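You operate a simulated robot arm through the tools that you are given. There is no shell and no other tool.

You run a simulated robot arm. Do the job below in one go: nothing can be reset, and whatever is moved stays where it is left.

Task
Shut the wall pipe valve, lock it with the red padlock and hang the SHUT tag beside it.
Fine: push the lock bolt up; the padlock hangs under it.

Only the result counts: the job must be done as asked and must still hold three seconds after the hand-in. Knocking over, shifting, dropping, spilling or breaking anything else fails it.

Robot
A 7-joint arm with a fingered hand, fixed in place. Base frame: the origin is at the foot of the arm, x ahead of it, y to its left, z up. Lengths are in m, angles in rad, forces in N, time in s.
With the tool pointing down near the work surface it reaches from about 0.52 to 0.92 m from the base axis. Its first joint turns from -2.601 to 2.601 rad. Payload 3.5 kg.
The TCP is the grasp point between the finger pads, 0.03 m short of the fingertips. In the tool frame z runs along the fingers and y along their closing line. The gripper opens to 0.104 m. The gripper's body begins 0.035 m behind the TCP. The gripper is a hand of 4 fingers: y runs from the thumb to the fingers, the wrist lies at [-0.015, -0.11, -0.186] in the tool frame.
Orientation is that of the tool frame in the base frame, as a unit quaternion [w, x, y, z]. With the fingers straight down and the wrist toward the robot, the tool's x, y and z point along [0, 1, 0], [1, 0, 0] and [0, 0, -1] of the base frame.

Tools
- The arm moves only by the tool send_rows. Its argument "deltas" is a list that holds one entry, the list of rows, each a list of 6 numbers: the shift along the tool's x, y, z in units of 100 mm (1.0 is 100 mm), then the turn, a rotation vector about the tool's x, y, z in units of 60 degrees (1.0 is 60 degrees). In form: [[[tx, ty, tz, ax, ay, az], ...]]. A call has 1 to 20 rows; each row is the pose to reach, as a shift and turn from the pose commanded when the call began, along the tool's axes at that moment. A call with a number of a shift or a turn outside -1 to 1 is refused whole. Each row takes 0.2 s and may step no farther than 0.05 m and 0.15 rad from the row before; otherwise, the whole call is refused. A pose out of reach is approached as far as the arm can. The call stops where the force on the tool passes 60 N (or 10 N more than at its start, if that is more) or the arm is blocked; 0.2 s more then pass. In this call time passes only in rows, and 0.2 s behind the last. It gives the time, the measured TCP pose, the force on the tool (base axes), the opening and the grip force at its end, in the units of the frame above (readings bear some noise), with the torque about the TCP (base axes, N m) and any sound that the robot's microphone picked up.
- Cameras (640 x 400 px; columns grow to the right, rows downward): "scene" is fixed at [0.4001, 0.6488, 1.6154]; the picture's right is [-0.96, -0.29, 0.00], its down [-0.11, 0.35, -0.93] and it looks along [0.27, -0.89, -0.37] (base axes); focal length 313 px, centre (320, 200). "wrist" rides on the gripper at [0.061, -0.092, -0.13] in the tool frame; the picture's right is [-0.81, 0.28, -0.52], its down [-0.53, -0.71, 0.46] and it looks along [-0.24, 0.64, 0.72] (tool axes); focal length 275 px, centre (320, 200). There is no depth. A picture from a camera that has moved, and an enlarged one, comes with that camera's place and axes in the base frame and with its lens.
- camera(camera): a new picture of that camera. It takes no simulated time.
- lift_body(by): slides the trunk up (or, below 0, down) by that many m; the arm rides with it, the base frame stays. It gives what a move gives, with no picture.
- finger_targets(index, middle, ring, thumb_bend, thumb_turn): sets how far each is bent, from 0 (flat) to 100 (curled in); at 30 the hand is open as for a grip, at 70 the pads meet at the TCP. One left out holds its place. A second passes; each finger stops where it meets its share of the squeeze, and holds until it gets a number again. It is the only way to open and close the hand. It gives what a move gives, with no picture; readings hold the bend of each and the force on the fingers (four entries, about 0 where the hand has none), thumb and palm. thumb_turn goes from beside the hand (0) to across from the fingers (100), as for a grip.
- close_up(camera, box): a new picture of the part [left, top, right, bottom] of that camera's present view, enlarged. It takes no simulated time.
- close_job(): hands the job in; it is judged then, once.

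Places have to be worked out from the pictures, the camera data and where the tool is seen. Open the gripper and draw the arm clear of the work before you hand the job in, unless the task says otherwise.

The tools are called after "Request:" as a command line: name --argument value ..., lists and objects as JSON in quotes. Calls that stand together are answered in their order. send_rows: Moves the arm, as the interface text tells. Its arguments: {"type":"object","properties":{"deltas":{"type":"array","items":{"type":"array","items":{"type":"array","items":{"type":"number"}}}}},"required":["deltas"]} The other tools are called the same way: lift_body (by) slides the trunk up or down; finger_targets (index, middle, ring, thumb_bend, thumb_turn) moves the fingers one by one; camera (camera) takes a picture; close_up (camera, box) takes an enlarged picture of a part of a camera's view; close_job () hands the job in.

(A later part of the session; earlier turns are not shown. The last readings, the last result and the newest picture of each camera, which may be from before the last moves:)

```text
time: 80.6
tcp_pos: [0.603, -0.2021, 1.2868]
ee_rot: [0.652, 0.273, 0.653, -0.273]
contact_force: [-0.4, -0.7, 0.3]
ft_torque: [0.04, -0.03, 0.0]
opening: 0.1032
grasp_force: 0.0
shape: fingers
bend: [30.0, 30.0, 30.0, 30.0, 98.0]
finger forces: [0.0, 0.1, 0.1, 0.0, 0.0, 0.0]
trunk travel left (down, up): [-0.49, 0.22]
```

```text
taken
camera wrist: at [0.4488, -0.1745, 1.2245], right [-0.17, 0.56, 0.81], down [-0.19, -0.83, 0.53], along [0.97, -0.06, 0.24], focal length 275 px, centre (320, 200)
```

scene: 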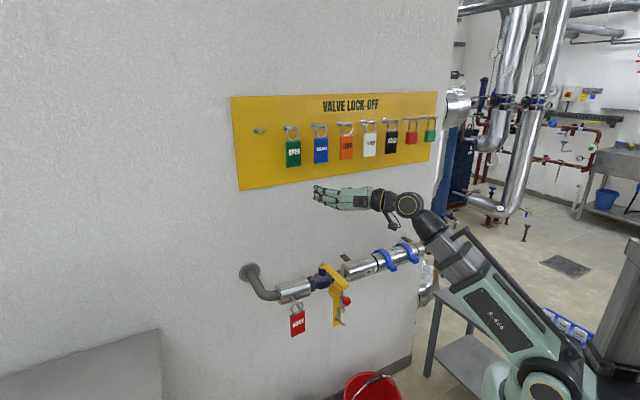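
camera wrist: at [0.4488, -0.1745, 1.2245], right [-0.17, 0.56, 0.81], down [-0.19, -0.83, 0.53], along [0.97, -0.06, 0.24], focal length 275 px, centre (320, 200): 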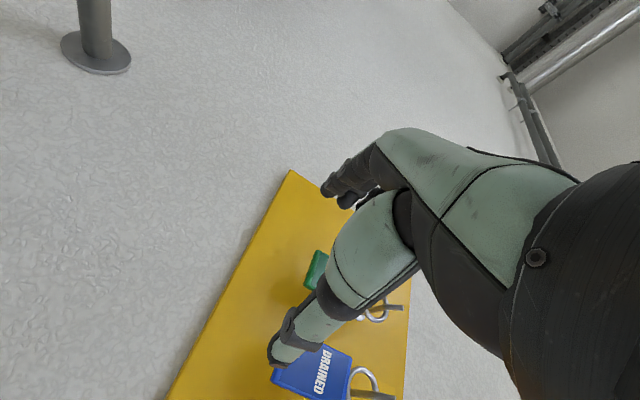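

Free space here. I slide along the wall toward the padlocks, keeping a constant distance from the board.

Request:
send_rows --deltas '[[[0, -0.33, 0.05, 0, 0, 0], [0, -0.66, 0.1, 0, 0, 0], [0, -1.0, 0.15, 0, 0, 0]]]'

Request:
send_rows --deltas '[[[0, -0.33, 0.05, 0, 0, 0], [0, -0.66, 0.1, 0, 0, 0], [0, -1.0, 0.15, 0, 0, 0]]]'

Request:
send_rows --deltas '[[[0, -0.33, 0, 0, 0, 0], [0, -0.66, 0, 0, 0, 0], [0, -1.0, 0, 0, 0, 0]]]'

Request:
camera --camera "scene"

Request:
camera --camera "wrist"

```text
time: 81.4
tcp_pos: [0.5429, -0.2817, 1.2865]
ee_rot: [0.653, 0.272, 0.653, -0.272]
contact_force: [0.1, 0.3, -1.0]
ft_torque: [0.01, 0.0, 0.04]
opening: 0.1027
grasp_force: 0.0
shape: fingers
bend: [30.0, 30.0, 30.0, 30.0, 98.0]
finger forces: [0.1, 0.1, 0.0, 0.1, 0.0, 0.0]
trunk travel left (down, up): [-0.49, 0.22]
```

```text
time: 82.2
tcp_pos: [0.4825, -0.3643, 1.286]
ee_rot: [0.653, 0.272, 0.653, -0.272]
contact_force: [-0.7, -0.9, 0.4]
ft_torque: [-0.01, -0.03, -0.01]
opening: 0.1028
grasp_force: 0.1
shape: fingers
bend: [30.0, 30.0, 30.0, 30.0, 98.0]
finger forces: [0.0, 0.1, 0.1, 0.0, 0.1, 0.1]
trunk travel left (down, up): [-0.49, 0.22]
```

```text
time: 83.0
tcp_pos: [0.4123, -0.4338, 1.2861]
ee_rot: [0.653, 0.272, 0.652, -0.272]
contact_force: [-0.2, -0.4, -0.1]
ft_torque: [0.01, 0.02, 0.0]
opening: 0.103
grasp_force: 0.0
shape: fingers
bend: [30.0, 30.0, 30.0, 30.0, 98.0]
finger forces: [0.0, 0.1, 0.1, 0.0, 0.1, 0.0]
trunk travel left (down, up): [-0.49, 0.22]
```

```text
taken
```

scene: 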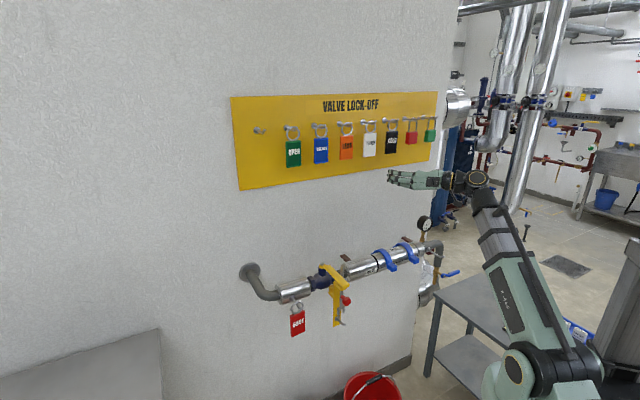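

```text
taken
camera wrist: at [0.257, -0.4064, 1.226], right [-0.17, 0.56, 0.81], down [-0.19, -0.83, 0.53], along [0.97, -0.06, 0.24], focal length 275 px, centre (320, 200)
```

wrist: 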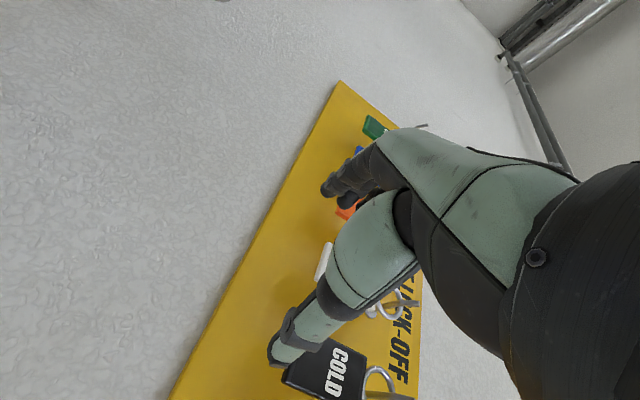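

Next I continue to the red padlock (expected at U≈-0.147) and raise to its body height.

Request:
send_rows --deltas '[[[0, -0.33, 0, 0, 0, 0], [0, -0.66, 0, 0, 0, 0], [0, -1.0, 0, 0, 0, 0]]]'

Request:
send_rows --deltas '[[[0, -0.31, 0, 0, 0, 0]]]'

Request:
lift_body --by 0.095

Request:
camera --camera "scene"

Request:
camera --camera "wrist"

Request:
close_up --camera "scene" --box '[370, 95, 470, 195]'

```text
time: 83.8
tcp_pos: [0.3439, -0.5045, 1.29]
ee_rot: [0.653, 0.272, 0.653, -0.272]
contact_force: [-0.2, 0.1, -0.5]
ft_torque: [-0.02, 0.01, 0.01]
opening: 0.1028
grasp_force: 0.1
shape: fingers
bend: [30.0, 30.0, 30.0, 30.0, 98.0]
finger forces: [0.1, 0.1, 0.1, 0.0, 0.0, 0.0]
trunk travel left (down, up): [-0.49, 0.22]
```

```text
time: 84.2
tcp_pos: [0.3201, -0.5251, 1.2892]
ee_rot: [0.653, 0.272, 0.653, -0.272]
contact_force: [0.2, 1.3, 0.1]
ft_torque: [-0.01, -0.04, 0.02]
opening: 0.1027
grasp_force: 0.1
shape: fingers
bend: [30.0, 30.0, 30.0, 30.0, 98.0]
finger forces: [0.1, 0.0, 0.1, 0.0, 0.0, 0.0]
trunk travel left (down, up): [-0.49, 0.22]
```

```text
time: 85.5
tcp_pos: [0.3196, -0.5246, 1.3852]
ee_rot: [0.652, 0.271, 0.653, -0.272]
contact_force: [0.0, -0.4, 0.3]
ft_torque: [0.04, 0.05, 0.01]
opening: 0.1031
grasp_force: 0.0
shape: fingers
bend: [30.0, 30.0, 30.0, 30.0, 98.0]
finger forces: [0.1, 0.0, 0.0, 0.1, 0.0, 0.0]
trunk travel left (down, up): [-0.585, 0.125]
```

```text
taken
```

scene: 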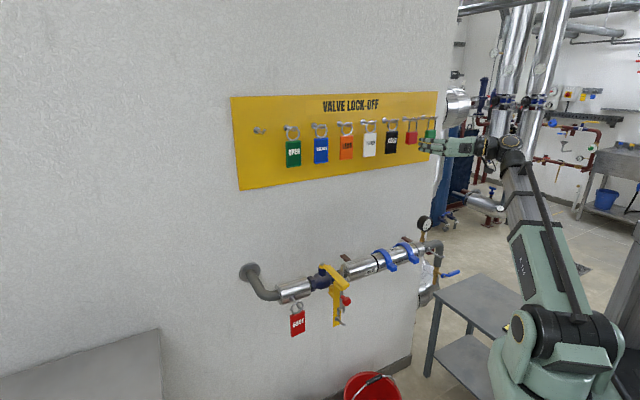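

```text
taken
camera wrist: at [0.1646, -0.4979, 1.3224], right [-0.17, 0.56, 0.81], down [-0.19, -0.83, 0.53], along [0.97, -0.06, 0.24], focal length 275 px, centre (320, 200)
```

wrist: 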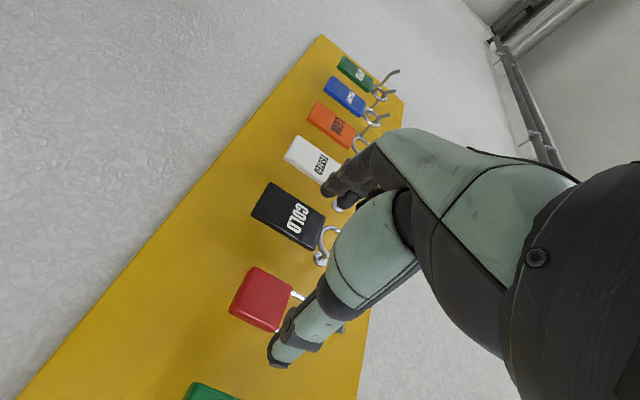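

```text
4.00 times, centred on (420, 145) of scene
camera zoom: at [0.4001, 0.6488, 1.6154], right [-0.96, -0.29, 0.0], down [-0.11, 0.35, -0.93], along [0.27, -0.89, -0.37], focal length 1253 px, centre (-80, 420)
```

zoom: 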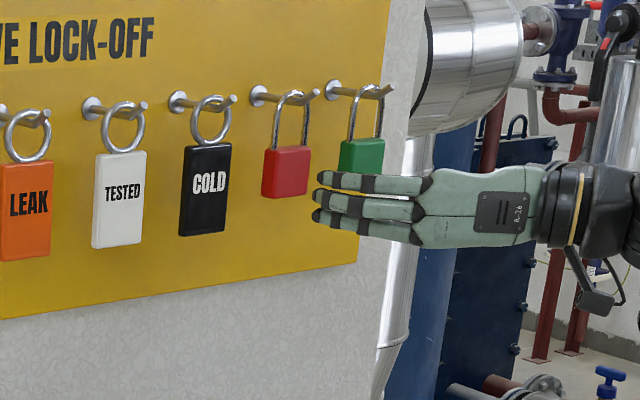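

The red padlock is visible in both views. I zoom in to measure its body and shackle.

Request:
close_up --camera "wrist" --box '[200, 230, 380, 365]'

Request:
close_up --camera "scene" --box '[425, 110, 465, 150]'

Request:
close_up --camera "scene" --box '[395, 110, 435, 150]'

```text
2.96 times, centred on (290, 298) of wrist
camera zoom: at [0.1646, -0.4979, 1.3224], right [-0.17, 0.56, 0.81], down [-0.19, -0.83, 0.53], along [0.97, -0.06, 0.24], focal length 816 px, centre (409, -89)
```

zoom: 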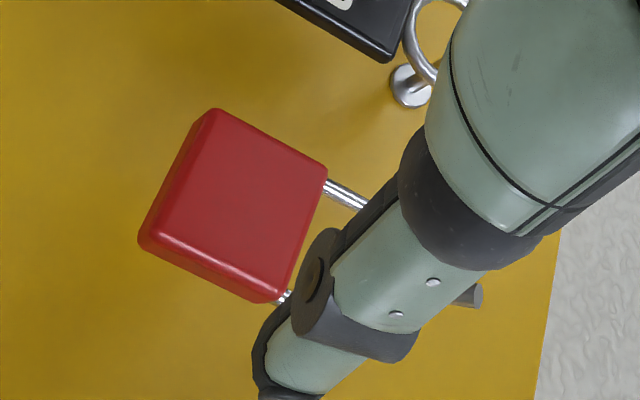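

```text
10.00 times, centred on (445, 130) of scene
camera zoom: at [0.4001, 0.6488, 1.6154], right [-0.96, -0.29, 0.0], down [-0.11, 0.35, -0.93], along [0.27, -0.89, -0.37], focal length 3132 px, centre (-930, 900)
```

zoom: 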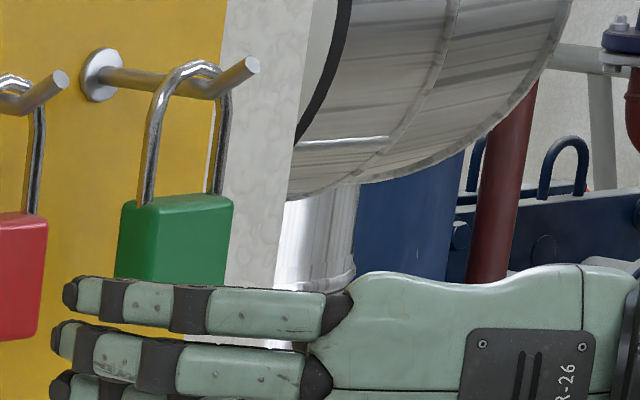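

```text
10.00 times, centred on (415, 130) of scene
camera zoom: at [0.4001, 0.6488, 1.6154], right [-0.96, -0.29, 0.0], down [-0.11, 0.35, -0.93], along [0.27, -0.89, -0.37], focal length 3132 px, centre (-630, 900)
```

zoom: 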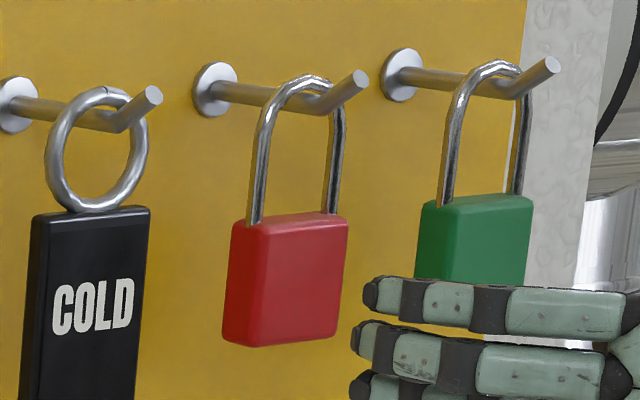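

Padlock body: centre U≈-0.149, z≈1.39, about 42×45 mm, with roughly 55 mm gaps to its neighbours. I pre-close to a 0.073 m opening, align, and advance partway.

Request:
finger_targets --index 42 --middle 42 --ring 42 --thumb_bend 42

Request:
send_rows --deltas '[[[-0.06, -0.04, 0, 0, 0, 0], [-0.06, -0.04, 0.3, 0, 0, 0], [-0.06, -0.04, 0.6, 0, 0, 0], [-0.06, -0.04, 0.85, 0, 0, 0]]]'

Request:
camera --camera "wrist"

Request:
close_up --camera "scene" --box '[380, 100, 450, 170]'

```text
time: 86.5
tcp_pos: [0.3197, -0.5252, 1.3832]
ee_rot: [0.653, 0.272, 0.653, -0.272]
contact_force: [-0.7, -0.1, -0.2]
ft_torque: [0.0, -0.02, -0.02]
opening: 0.0734
grasp_force: 0.1
shape: fingers
bend: [42.0, 42.0, 42.0, 42.0, 99.0]
finger forces: [0.0, 0.1, 0.0, 0.1, 0.1, 0.0]
trunk travel left (down, up): [-0.585, 0.125]
```

```text
time: 87.5
tcp_pos: [0.3775, -0.5888, 1.3888]
ee_rot: [0.652, 0.272, 0.653, -0.272]
contact_force: [0.5, 0.2, 0.4]
ft_torque: [0.0, -0.01, -0.02]
opening: 0.0734
grasp_force: 0.0
shape: fingers
bend: [42.0, 42.0, 42.0, 42.0, 99.0]
finger forces: [0.0, 0.1, 0.1, 0.0, 0.0, 0.1]
trunk travel left (down, up): [-0.585, 0.125]
```

```text
taken
camera wrist: at [0.2221, -0.561, 1.3265], right [-0.17, 0.56, 0.81], down [-0.19, -0.83, 0.53], along [0.97, -0.06, 0.24], focal length 275 px, centre (320, 200)
```

wrist: 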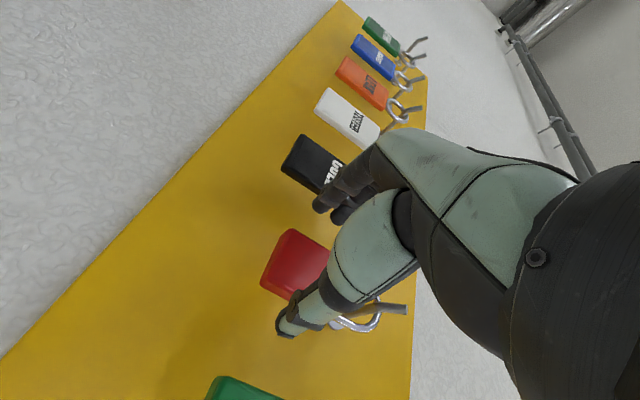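

```text
5.71 times, centred on (415, 135) of scene
camera zoom: at [0.4001, 0.6488, 1.6154], right [-0.96, -0.29, 0.0], down [-0.11, 0.35, -0.93], along [0.27, -0.89, -0.37], focal length 1790 px, centre (-223, 571)
```

zoom: 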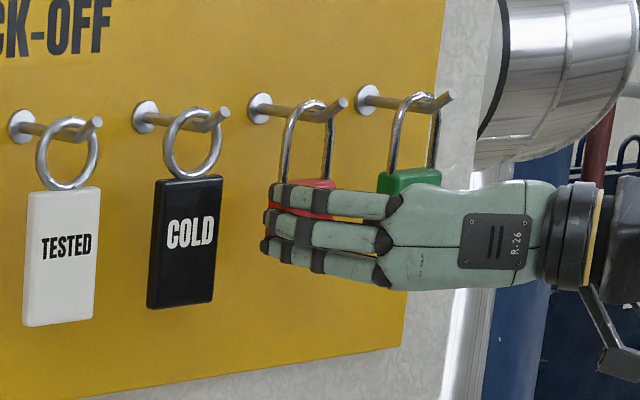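

Alignment is good (body centre U≈-0.150). I advance the last 50 mm.

Request:
send_rows --deltas '[[[-0.02, 0, 0.25, 0, 0, 0], [-0.02, 0, 0.5, 0, 0, 0]]]'

Request:
close_up --camera "wrist" --box '[220, 150, 460, 350]'

Request:
close_up --camera "scene" --box '[380, 100, 450, 170]'

```text
time: 88.1
tcp_pos: [0.4123, -0.6239, 1.3924]
ee_rot: [0.653, 0.272, 0.653, -0.271]
contact_force: [0.2, 0.1, 0.6]
ft_torque: [-0.01, 0.0, -0.01]
opening: 0.0733
grasp_force: 0.1
shape: fingers
bend: [42.0, 42.0, 42.0, 42.0, 99.0]
finger forces: [0.0, 0.0, 0.0, 0.0, 0.0, 0.0]
trunk travel left (down, up): [-0.585, 0.125]
```

```text
2.00 times, centred on (340, 250) of wrist
camera zoom: at [0.2573, -0.5965, 1.3298], right [-0.17, 0.56, 0.81], down [-0.19, -0.83, 0.53], along [0.97, -0.06, 0.24], focal length 551 px, centre (280, 100)
```

zoom: 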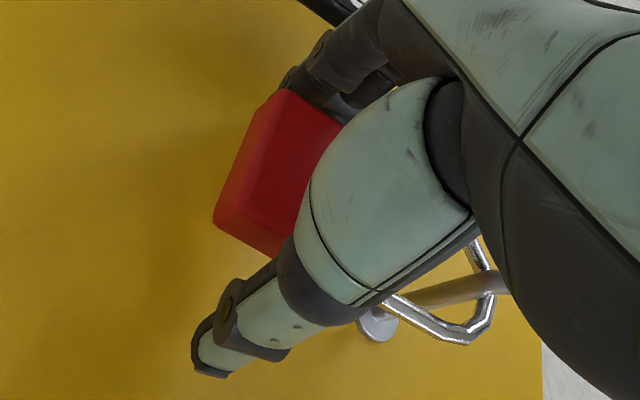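

```text
5.71 times, centred on (415, 135) of scene
camera zoom: at [0.4001, 0.6488, 1.6154], right [-0.96, -0.29, 0.0], down [-0.11, 0.35, -0.93], along [0.27, -0.89, -0.37], focal length 1790 px, centre (-223, 571)
```

zoom: 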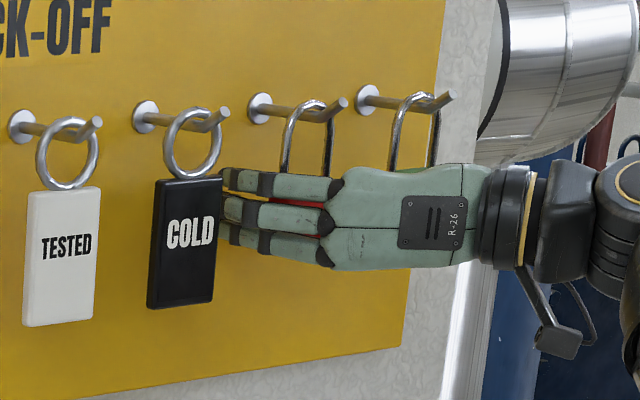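

The padlock body is between thumb and fingers without contact. I close on it.

Request:
finger_targets --index 62 --middle 72 --ring 72 --thumb_bend 60

Request:
close_up --camera "wrist" --box '[220, 150, 460, 350]'

Request:
close_up --camera "scene" --box '[380, 100, 450, 170]'

```text
time: 89.1
tcp_pos: [0.4114, -0.6233, 1.3923]
ee_rot: [0.653, 0.272, 0.652, -0.272]
contact_force: [2.2, 1.3, 2.8]
ft_torque: [-0.05, 0.12, 0.02]
opening: 0.0375
grasp_force: 11.7
shape: fingers
bend: [59.0, 67.0, 71.0, 55.0, 100.0]
finger forces: [2.8, 5.0, 4.6, 0.1, 9.9, 0.0]
trunk travel left (down, up): [-0.585, 0.125]
```

```text
2.00 times, centred on (340, 250) of wrist
camera zoom: at [0.257, -0.5957, 1.3302], right [-0.17, 0.56, 0.81], down [-0.19, -0.83, 0.53], along [0.97, -0.06, 0.24], focal length 551 px, centre (280, 100)
```

zoom: 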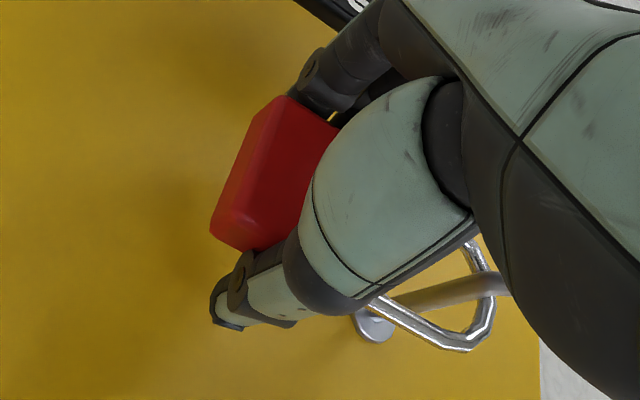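

```text
5.71 times, centred on (415, 135) of scene
camera zoom: at [0.4001, 0.6488, 1.6154], right [-0.96, -0.29, 0.0], down [-0.11, 0.35, -0.93], along [0.27, -0.89, -0.37], focal length 1790 px, centre (-223, 571)
```

zoom: 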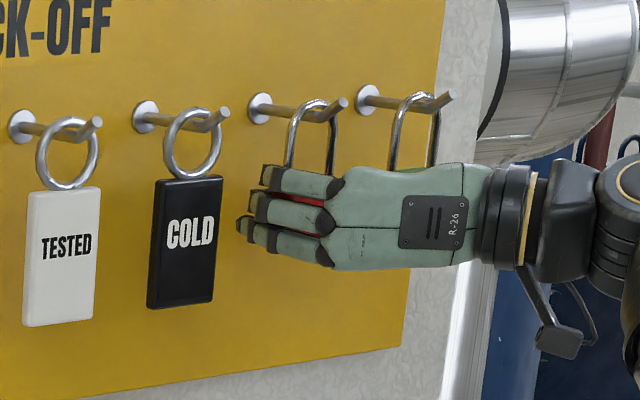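

All fingers touch (about 10 N). I firm the grip up a little before lifting.

Request:
finger_targets --index 68 --middle 76 --ring 80 --thumb_bend 66

Request:
close_up --camera "wrist" --box '[220, 150, 460, 350]'

Request:
close_up --camera "scene" --box '[395, 105, 445, 155]'

```text
time: 90.1
tcp_pos: [0.412, -0.6224, 1.3921]
ee_rot: [0.654, 0.271, 0.652, -0.272]
contact_force: [3.7, 0.4, 10.1]
ft_torque: [0.0, 0.35, 0.0]
opening: 0.0343
grasp_force: 25.0
shape: fingers
bend: [63.0, 75.0, 78.0, 55.0, 100.0]
finger forces: [5.1, 7.6, 16.8, 0.0, 20.8, 0.0]
trunk travel left (down, up): [-0.585, 0.125]
```

```text
2.00 times, centred on (340, 250) of wrist
camera zoom: at [0.2569, -0.5953, 1.3306], right [-0.17, 0.56, 0.81], down [-0.19, -0.83, 0.53], along [0.97, -0.06, 0.24], focal length 551 px, centre (280, 100)
```

zoom: 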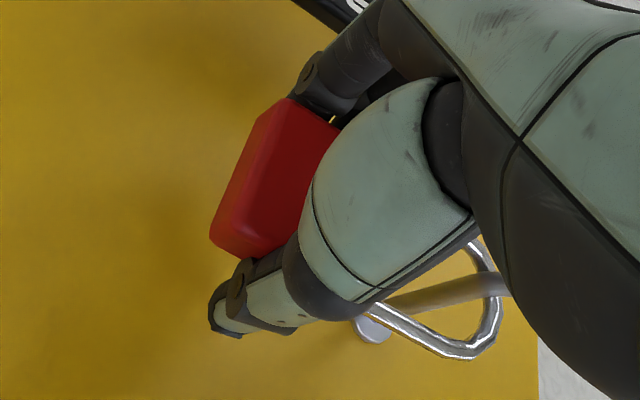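

```text
8.00 times, centred on (420, 130) of scene
camera zoom: at [0.4001, 0.6488, 1.6154], right [-0.96, -0.29, 0.0], down [-0.11, 0.35, -0.93], along [0.27, -0.89, -0.37], focal length 2506 px, centre (-480, 760)
```

zoom: 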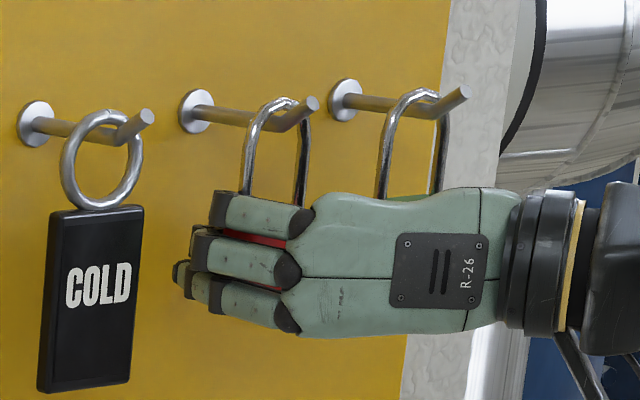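

Grip is 25 N. I lift 22 mm so the shackle clears the peg's upturned tip.

Request:
send_rows --deltas '[[[-0.08, 0, 0, 0, 0, 0], [-0.16, 0, 0, 0, 0, 0], [-0.22, 0, 0, 0, 0, 0]]]'

Request:
close_up --camera "scene" --box '[400, 105, 440, 145]'

Request:
close_up --camera "wrist" --box '[340, 250, 500, 370]'

```text
time: 90.9
tcp_pos: [0.4102, -0.6237, 1.4133]
ee_rot: [0.653, 0.271, 0.652, -0.272]
contact_force: [-0.1, -0.2, -0.8]
ft_torque: [-0.01, 0.02, 0.02]
opening: 0.0338
grasp_force: 20.8
shape: fingers
bend: [62.0, 75.0, 78.0, 56.0, 99.0]
finger forces: [6.6, 6.0, 9.5, 0.0, 19.4, 0.1]
trunk travel left (down, up): [-0.585, 0.125]
```

```text
10.00 times, centred on (420, 125) of scene
camera zoom: at [0.4001, 0.6488, 1.6154], right [-0.96, -0.29, 0.0], down [-0.11, 0.35, -0.93], along [0.27, -0.89, -0.37], focal length 3132 px, centre (-680, 950)
```

zoom: 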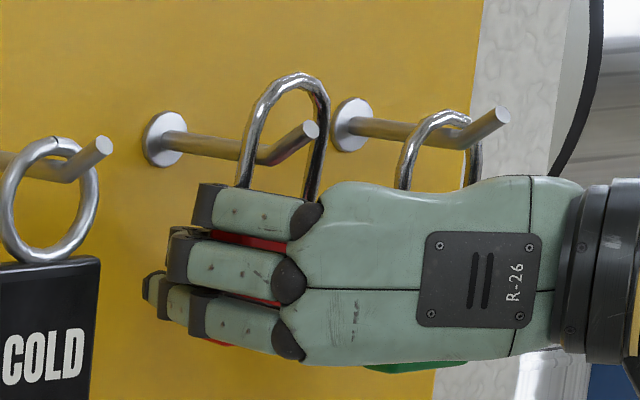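

```text
3.33 times, centred on (420, 310) of wrist
camera zoom: at [0.256, -0.5969, 1.3515], right [-0.17, 0.56, 0.81], down [-0.19, -0.83, 0.53], along [0.97, -0.06, 0.24], focal length 918 px, centre (-13, -167)
```

zoom: 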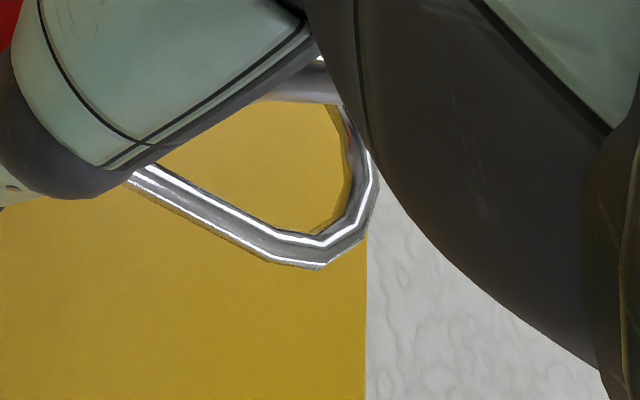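

The shackle is raised but off-centre by about 13 mm toward -u. I shift the hand 13 mm along +u to centre the peg inside it.

Request:
send_rows --deltas '[[[-0.01, 0.065, 0, 0, 0, 0], [-0.02, 0.13, 0, 0, 0, 0]]]'

Request:
close_up --camera "scene" --box '[400, 105, 440, 145]'

Request:
close_up --camera "wrist" --box '[340, 250, 500, 370]'

```text
time: 91.5
tcp_pos: [0.4203, -0.6146, 1.4149]
ee_rot: [0.653, 0.272, 0.653, -0.272]
contact_force: [0.1, 0.4, -1.5]
ft_torque: [0.04, 0.01, 0.0]
opening: 0.034
grasp_force: 20.7
shape: fingers
bend: [62.0, 75.0, 78.0, 56.0, 99.0]
finger forces: [6.6, 6.1, 9.6, 0.0, 19.4, 0.0]
trunk travel left (down, up): [-0.585, 0.125]
```

```text
10.00 times, centred on (420, 125) of scene
camera zoom: at [0.4001, 0.6488, 1.6154], right [-0.96, -0.29, 0.0], down [-0.11, 0.35, -0.93], along [0.27, -0.89, -0.37], focal length 3132 px, centre (-680, 950)
```

zoom: 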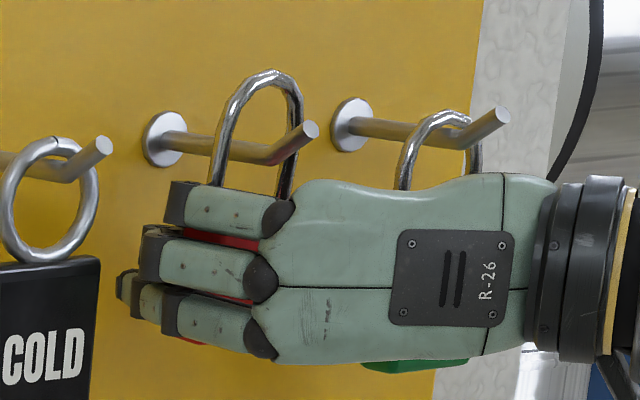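

```text
3.33 times, centred on (420, 310) of wrist
camera zoom: at [0.2658, -0.5878, 1.3531], right [-0.17, 0.56, 0.81], down [-0.19, -0.83, 0.53], along [0.97, -0.06, 0.24], focal length 918 px, centre (-13, -167)
```

zoom: 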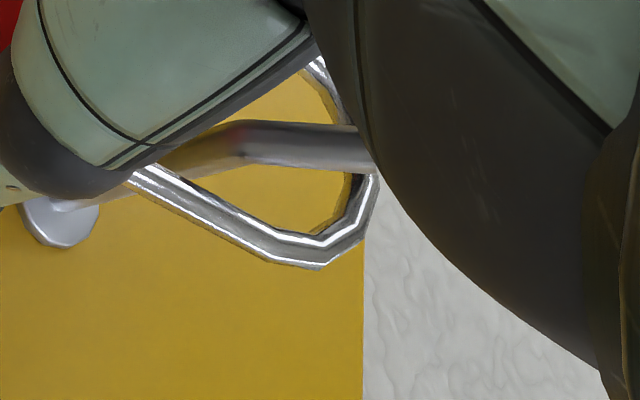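

The peg is now centred in the shackle. I pull straight back off the peg.

Request:
send_rows --deltas '[[[0, 0, -0.1, 0, 0, 0], [0, 0, -0.2, 0, 0, 0], [0, 0, -0.3, 0, 0, 0], [0, 0, -0.45, 0, 0, 0], [0, 0, -0.6, 0, 0, 0], [0, 0, -0.8, 0, 0, 0], [0, 0, -1.0, 0, 0, 0]]]'

Request:
camera --camera "scene"

Request:
close_up --camera "scene" --box '[390, 95, 460, 165]'

Request:
camera --camera "wrist"

```text
time: 93.1
tcp_pos: [0.3492, -0.543, 1.4174]
ee_rot: [0.652, 0.272, 0.653, -0.273]
contact_force: [-0.2, 0.0, -0.3]
ft_torque: [-0.01, -0.04, 0.01]
opening: 0.0343
grasp_force: 19.9
shape: fingers
bend: [62.0, 75.0, 78.0, 56.0, 99.0]
finger forces: [6.6, 5.9, 9.4, 0.0, 19.3, 0.1]
trunk travel left (down, up): [-0.585, 0.125]
```

```text
taken
```

scene: 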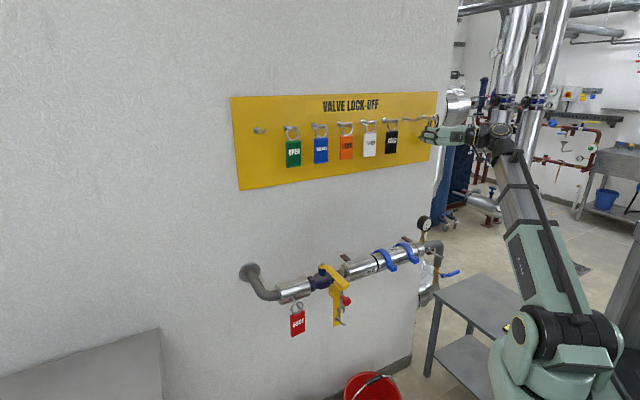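

```text
5.71 times, centred on (425, 130) of scene
camera zoom: at [0.4001, 0.6488, 1.6154], right [-0.96, -0.29, 0.0], down [-0.11, 0.35, -0.93], along [0.27, -0.89, -0.37], focal length 1790 px, centre (-280, 600)
```

zoom: 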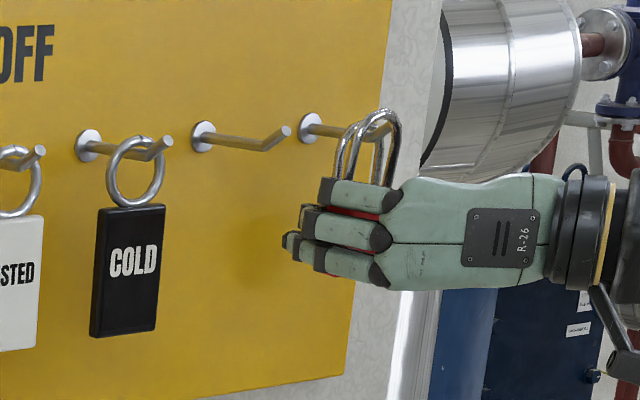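

```text
taken
camera wrist: at [0.1949, -0.5157, 1.3551], right [-0.17, 0.56, 0.81], down [-0.19, -0.83, 0.53], along [0.97, -0.06, 0.24], focal length 275 px, centre (320, 200)
```

wrist: 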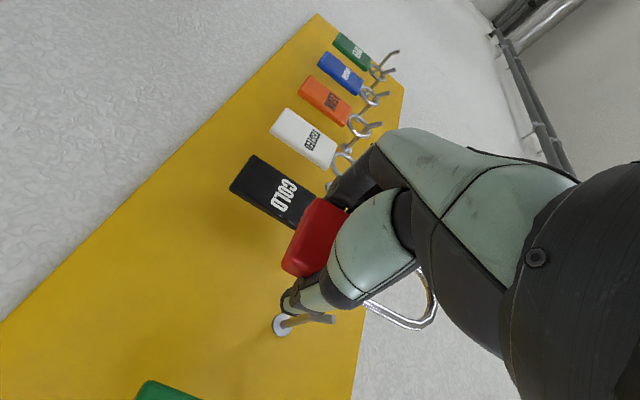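

The padlock is free of the board and firmly held. I slide along the wall toward +u at a safe distance (N≈-0.60).

Request:
send_rows --deltas '[[[0, 0.3, -0.2, 0, 0, 0], [0, 0.65, -0.3, 0, 0, 0], [0, 1.0, -0.3, 0, 0, 0]]]'

Request:
send_rows --deltas '[[[0, 0.33, 0, 0, 0, 0], [0, 0.66, 0, 0, 0, 0], [0, 1.0, 0, 0, 0, 0]]]'

Request:
send_rows --deltas '[[[0, 0.33, 0, 0, 0, 0], [0, 0.66, 0, 0, 0, 0], [0, 1.0, 0, 0, 0, 0]]]'

Request:
send_rows --deltas '[[[0, 0.33, 0, 0, 0, 0], [0, 0.66, 0, 0, 0, 0], [0, 1.0, 0, 0, 0, 0]]]'

Request:
camera --camera "scene"

```text
time: 93.9
tcp_pos: [0.4005, -0.4507, 1.4179]
ee_rot: [0.653, 0.272, 0.652, -0.273]
contact_force: [-0.3, -0.4, -1.4]
ft_torque: [-0.01, 0.01, 0.01]
opening: 0.034
grasp_force: 20.5
shape: fingers
bend: [62.0, 75.0, 78.0, 56.0, 99.0]
finger forces: [6.7, 6.0, 9.0, 0.1, 19.2, 0.0]
trunk travel left (down, up): [-0.585, 0.125]
```

```text
time: 94.7
tcp_pos: [0.4718, -0.3795, 1.4162]
ee_rot: [0.652, 0.273, 0.653, -0.272]
contact_force: [-0.1, -0.2, -0.9]
ft_torque: [0.02, -0.06, 0.01]
opening: 0.034
grasp_force: 19.9
shape: fingers
bend: [62.0, 75.0, 78.0, 57.0, 99.0]
finger forces: [6.6, 5.9, 8.8, 0.0, 19.1, 0.0]
trunk travel left (down, up): [-0.585, 0.125]
```

```text
time: 95.5
tcp_pos: [0.5435, -0.3086, 1.4172]
ee_rot: [0.653, 0.272, 0.653, -0.272]
contact_force: [0.1, -0.3, -1.3]
ft_torque: [0.02, 0.01, -0.01]
opening: 0.0337
grasp_force: 19.9
shape: fingers
bend: [62.0, 75.0, 78.0, 57.0, 99.0]
finger forces: [6.6, 5.6, 8.5, 0.0, 19.0, 0.0]
trunk travel left (down, up): [-0.585, 0.125]
```

```text
time: 96.3
tcp_pos: [0.6162, -0.2405, 1.4176]
ee_rot: [0.653, 0.272, 0.652, -0.272]
contact_force: [0.4, 0.8, -1.0]
ft_torque: [0.02, 0.0, 0.0]
opening: 0.0342
grasp_force: 18.9
shape: fingers
bend: [62.0, 75.0, 78.0, 57.0, 99.0]
finger forces: [6.7, 5.7, 8.4, 0.0, 18.8, 0.0]
trunk travel left (down, up): [-0.585, 0.125]
```

```text
taken
```

scene: 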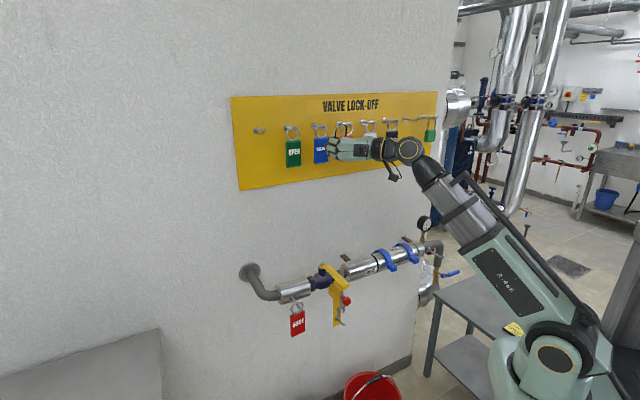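

Grip stays steady. I continue to U≈0.45 while backing away to N≈-0.455.

Request:
send_rows --deltas '[[[0, 0.31, -0.25, 0, 0, 0], [0, 0.62, -0.5, 0, 0, 0], [0, 0.925, -0.75, 0, 0, 0]]]'

Request:
send_rows --deltas '[[[0, 0.31, -0.25, 0, 0, 0], [0, 0.62, -0.5, 0, 0, 0], [0, 0.925, -0.75, 0, 0, 0]]]'

Request:
lift_body --by -0.25

Request:
camera --camera "scene"

Request:
camera --camera "wrist"

```text
time: 97.1
tcp_pos: [0.6285, -0.1215, 1.4155]
ee_rot: [0.652, 0.272, 0.653, -0.272]
contact_force: [0.5, -0.4, -0.1]
ft_torque: [0.01, 0.02, 0.01]
opening: 0.0339
grasp_force: 19.4
shape: fingers
bend: [62.0, 75.0, 78.0, 57.0, 99.0]
finger forces: [6.6, 5.5, 8.1, 0.0, 18.6, 0.0]
trunk travel left (down, up): [-0.585, 0.125]
```

```text
time: 97.9
tcp_pos: [0.6399, -0.0027, 1.4182]
ee_rot: [0.652, 0.272, 0.653, -0.273]
contact_force: [0.6, 0.3, -0.9]
ft_torque: [-0.01, -0.02, -0.02]
opening: 0.0338
grasp_force: 19.6
shape: fingers
bend: [62.0, 75.0, 78.0, 57.0, 99.0]
finger forces: [6.6, 5.4, 7.8, 0.0, 18.5, 0.0]
trunk travel left (down, up): [-0.585, 0.125]
```

```text
time: 100.5
tcp_pos: [0.6401, -0.0035, 1.1667]
ee_rot: [0.653, 0.272, 0.653, -0.272]
contact_force: [0.7, 0.6, -1.8]
ft_torque: [0.03, 0.03, 0.0]
opening: 0.0339
grasp_force: 19.3
shape: fingers
bend: [62.0, 75.0, 78.0, 57.0, 99.0]
finger forces: [6.6, 5.3, 7.9, 0.1, 18.4, 0.0]
trunk travel left (down, up): [-0.335, 0.375]
```

```text
taken
```

scene: 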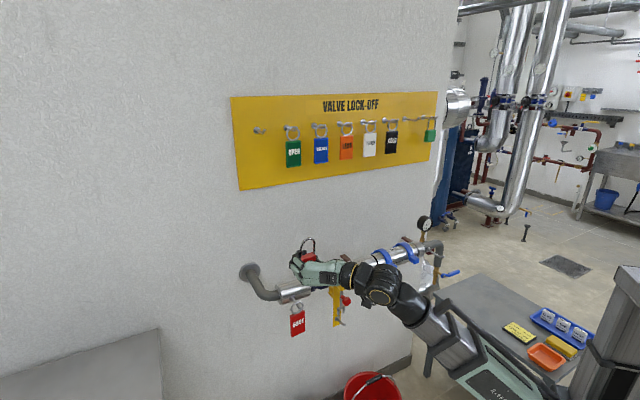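

```text
taken
camera wrist: at [0.4852, 0.0236, 1.1053], right [-0.17, 0.56, 0.81], down [-0.19, -0.83, 0.53], along [0.97, -0.06, 0.24], focal length 275 px, centre (320, 200)
```

wrist: 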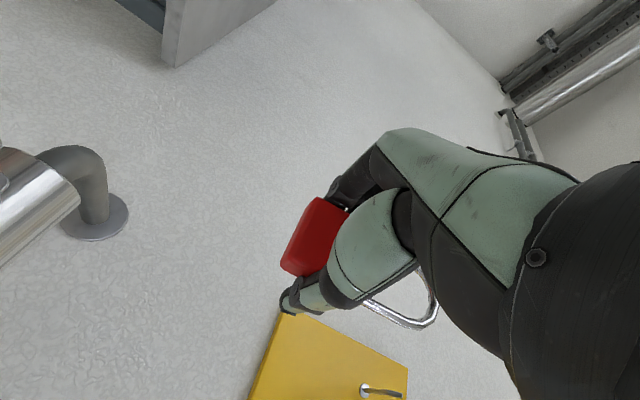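

Everything steady in front of the wall. I measure the shackle's position in the hand with both cameras.

Request:
close_up --camera "scene" --box '[280, 225, 340, 285]'

Request:
close_up --camera "wrist" --box '[340, 240, 480, 350]'

```text
6.67 times, centred on (310, 255) of scene
camera zoom: at [0.4001, 0.6488, 1.6154], right [-0.96, -0.29, 0.0], down [-0.11, 0.35, -0.93], along [0.27, -0.89, -0.37], focal length 2088 px, centre (387, -167)
```

zoom: 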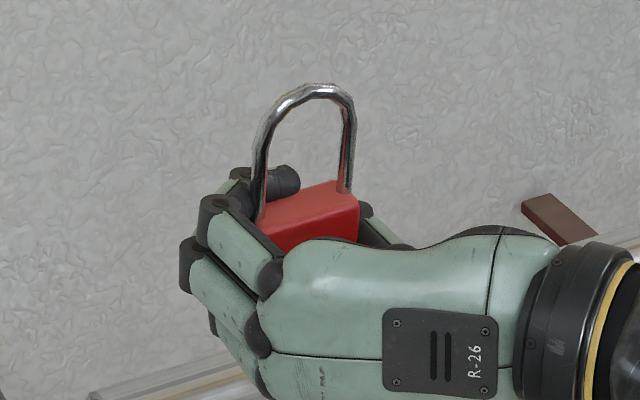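

```text
3.64 times, centred on (410, 295) of wrist
camera zoom: at [0.4852, 0.0236, 1.1053], right [-0.17, 0.56, 0.81], down [-0.19, -0.83, 0.53], along [0.97, -0.06, 0.24], focal length 1001 px, centre (-7, -146)
```

zoom: 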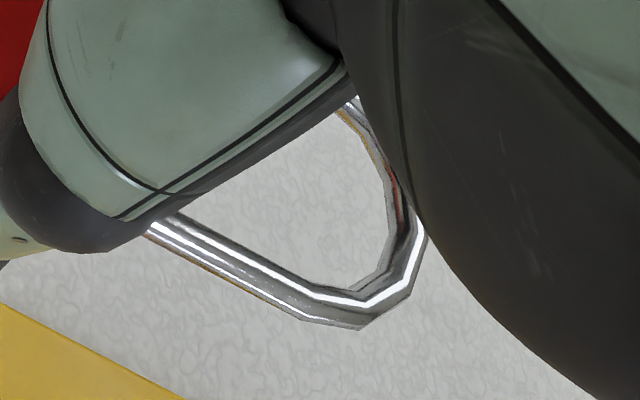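

The padlock sits nearly upright in the hand, leaning slightly outward. I lower the trunk to bring it below the pipe level, staying clear in front of the tag and peg.

Request:
lift_body --by -0.325

Request:
send_rows --deltas '[[[0.2, 0, 0, 0, 0, 0], [0.4, 0, -0.0, 0, 0, 0], [0.66, 0, 0.15, 0, 0, 0]]]'

Request:
camera --camera "scene"

Request:
camera --camera "wrist"

```text
time: 103.7
tcp_pos: [0.6396, -0.0042, 0.8428]
ee_rot: [0.653, 0.272, 0.653, -0.271]
contact_force: [-1.1, -0.2, -0.6]
ft_torque: [-0.01, -0.01, 0.02]
opening: 0.0338
grasp_force: 19.2
shape: fingers
bend: [62.0, 75.0, 78.0, 57.0, 99.0]
finger forces: [6.7, 5.3, 7.8, 0.0, 18.3, 0.0]
trunk travel left (down, up): [-0.01, 0.7]
```

```text
time: 104.5
tcp_pos: [0.6501, -0.0153, 0.7745]
ee_rot: [0.653, 0.272, 0.653, -0.272]
contact_force: [0.0, -0.5, -1.1]
ft_torque: [-0.01, -0.01, -0.01]
opening: 0.0337
grasp_force: 19.0
shape: fingers
bend: [62.0, 75.0, 79.0, 57.0, 99.0]
finger forces: [6.7, 5.4, 7.7, 0.0, 18.2, 0.0]
trunk travel left (down, up): [-0.01, 0.7]
```

```text
taken
```

scene: 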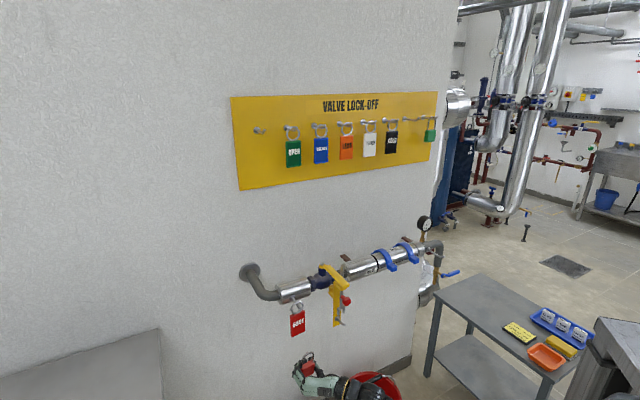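

```text
taken
camera wrist: at [0.4949, 0.0121, 0.7128], right [-0.17, 0.56, 0.81], down [-0.19, -0.83, 0.53], along [0.97, -0.06, 0.24], focal length 275 px, centre (320, 200)
```

wrist: 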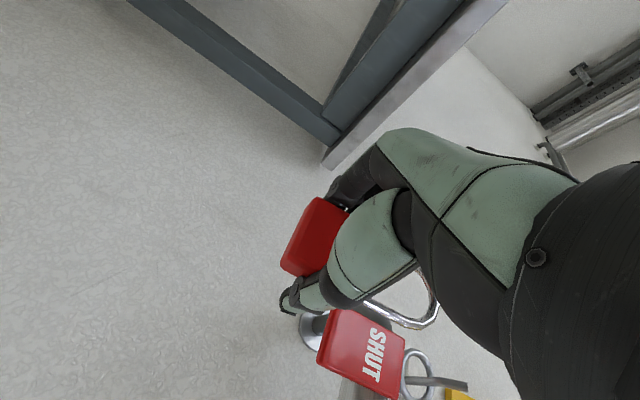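

The padlock is below tag level and well in front. I slide toward the bracket along -u.

Request:
send_rows --deltas '[[[0, -0.25, 0.05, 0, 0, 0], [0, -0.5, 0.1, 0, 0, 0], [0, -0.8, 0.1, 0, 0, 0]]]'

Request:
camera --camera "scene"

Request:
camera --camera "wrist"

```text
time: 105.3
tcp_pos: [0.6002, -0.0782, 0.7753]
ee_rot: [0.653, 0.272, 0.653, -0.272]
contact_force: [0.0, -0.1, -0.3]
ft_torque: [0.0, -0.06, -0.01]
opening: 0.0336
grasp_force: 19.2
shape: fingers
bend: [62.0, 75.0, 79.0, 57.0, 99.0]
finger forces: [6.7, 5.3, 7.6, 0.0, 18.2, 0.1]
trunk travel left (down, up): [-0.01, 0.7]
```

```text
taken
```

scene: 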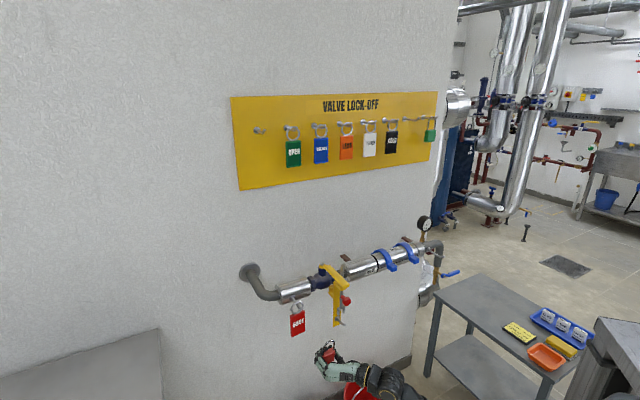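

```text
taken
camera wrist: at [0.4456, -0.0506, 0.7136], right [-0.17, 0.56, 0.81], down [-0.19, -0.83, 0.53], along [0.97, -0.06, 0.24], focal length 275 px, centre (320, 200)
```

wrist: 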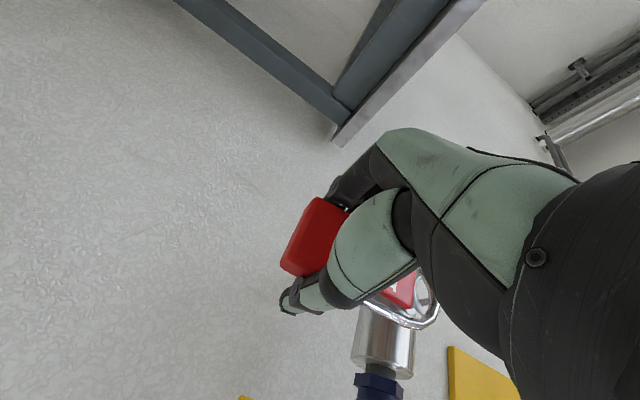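

Still on track and within reach. I slide the remaining 83 mm to line up with the peg.

Request:
send_rows --deltas '[[[0, -0.3, 0, 0, 0, 0], [0, -0.6, 0, 0, 0, 0], [0, -0.83, 0, 0, 0, 0]]]'

Request:
camera --camera "wrist"

Request:
close_up --camera "scene" --box '[310, 290, 390, 370]'

Request:
close_up --camera "wrist" --box '[280, 240, 480, 390]'

```text
time: 106.1
tcp_pos: [0.5501, -0.1396, 0.7831]
ee_rot: [0.653, 0.272, 0.652, -0.272]
contact_force: [0.2, 0.1, -1.1]
ft_torque: [0.04, 0.01, 0.0]
opening: 0.0338
grasp_force: 18.9
shape: fingers
bend: [62.0, 75.0, 79.0, 57.0, 99.0]
finger forces: [6.7, 5.4, 7.4, 0.1, 18.2, 0.1]
out of reach, approached as far as the arm can: row 3
trunk travel left (down, up): [-0.01, 0.7]
```

```text
taken
camera wrist: at [0.395, -0.1126, 0.7212], right [-0.17, 0.56, 0.81], down [-0.19, -0.83, 0.53], along [0.97, -0.06, 0.24], focal length 275 px, centre (320, 200)
```

wrist: 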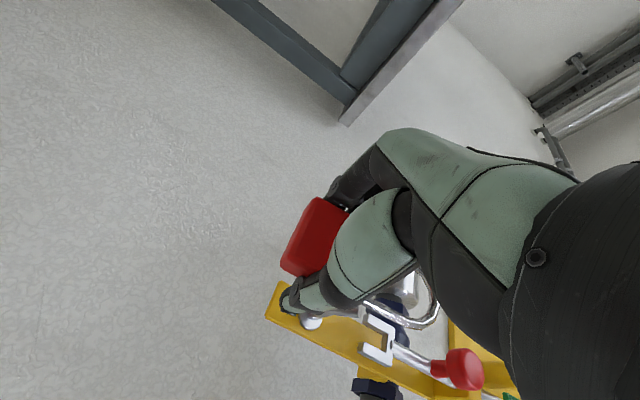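

```text
5.00 times, centred on (350, 330) of scene
camera zoom: at [0.4001, 0.6488, 1.6154], right [-0.96, -0.29, 0.0], down [-0.11, 0.35, -0.93], along [0.27, -0.89, -0.37], focal length 1566 px, centre (170, -450)
```

zoom: 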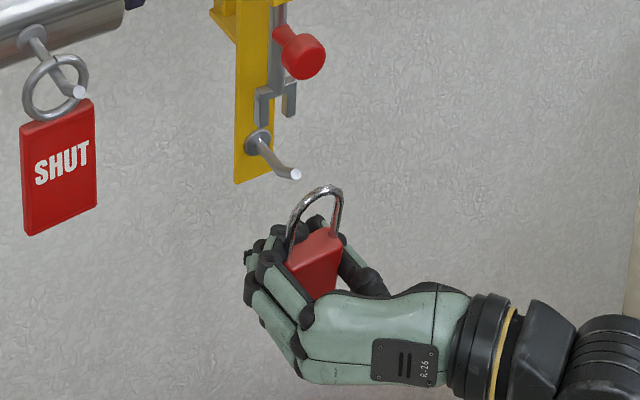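

```text
2.67 times, centred on (380, 315) of wrist
camera zoom: at [0.395, -0.1126, 0.7212], right [-0.17, 0.56, 0.81], down [-0.19, -0.83, 0.53], along [0.97, -0.06, 0.24], focal length 734 px, centre (160, -107)
```

zoom: 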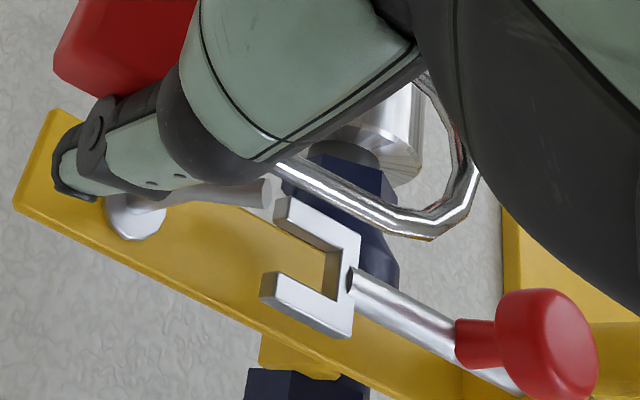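

The padlock leans outward in the hand, which would bring its body against the bracket plate. I pitch the hand about 22° downward so that the shackle top leads toward the peg, and lower by 8 mm.

Request:
send_rows --deltas '[[[0.03, 0, 0, 0, 0.122, 0], [0.06, 0, 0, 0, 0.244, 0], [0.08, 0, 0, 0, 0.367, 0]]]'

Request:
camera --camera "wrist"

Request:
close_up --camera "scene" --box '[310, 290, 390, 370]'

Request:
close_up --camera "wrist" --box '[280, 240, 480, 390]'

```text
time: 106.9
tcp_pos: [0.5486, -0.1384, 0.7743]
ee_rot: [0.515, 0.32, 0.765, -0.215]
contact_force: [-0.5, 0.2, -1.2]
ft_torque: [-0.02, -0.04, -0.03]
opening: 0.0339
grasp_force: 18.7
shape: fingers
bend: [62.0, 75.0, 79.0, 57.0, 99.0]
finger forces: [6.7, 5.3, 7.6, 0.0, 17.9, 0.0]
trunk travel left (down, up): [-0.01, 0.7]
```

```text
taken
camera wrist: at [0.384, -0.1017, 0.7663], right [0.07, 0.32, 0.95], down [-0.07, -0.94, 0.32], along [0.99, -0.09, -0.05], focal length 275 px, centre (320, 200)
```

wrist: 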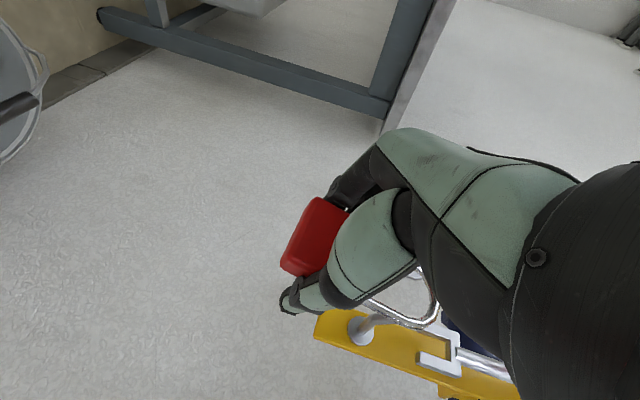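

```text
5.00 times, centred on (350, 330) of scene
camera zoom: at [0.4001, 0.6488, 1.6154], right [-0.96, -0.29, 0.0], down [-0.11, 0.35, -0.93], along [0.27, -0.89, -0.37], focal length 1566 px, centre (170, -450)
```

zoom: 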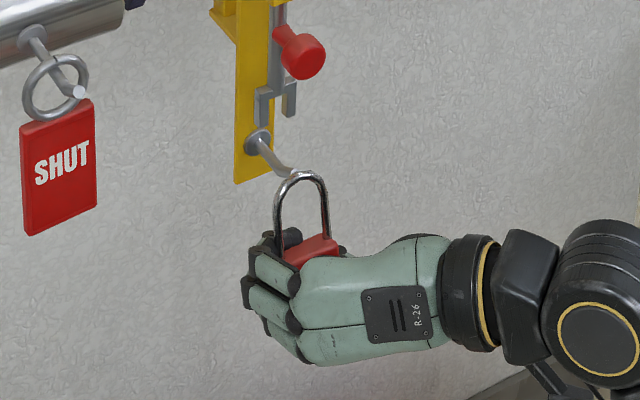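

```text
2.67 times, centred on (380, 315) of wrist
camera zoom: at [0.384, -0.1017, 0.7663], right [0.07, 0.32, 0.95], down [-0.07, -0.94, 0.32], along [0.99, -0.09, -0.05], focal length 734 px, centre (160, -107)
```

zoom: 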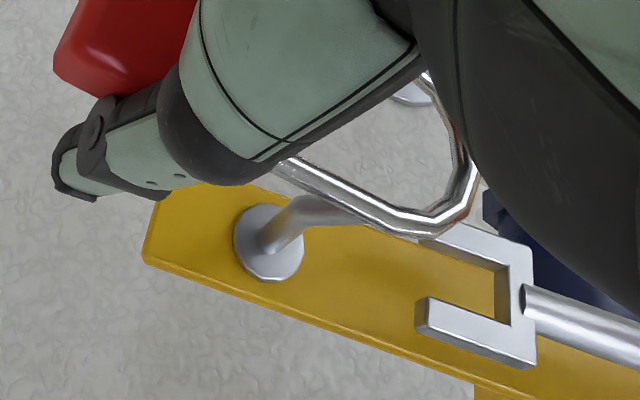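

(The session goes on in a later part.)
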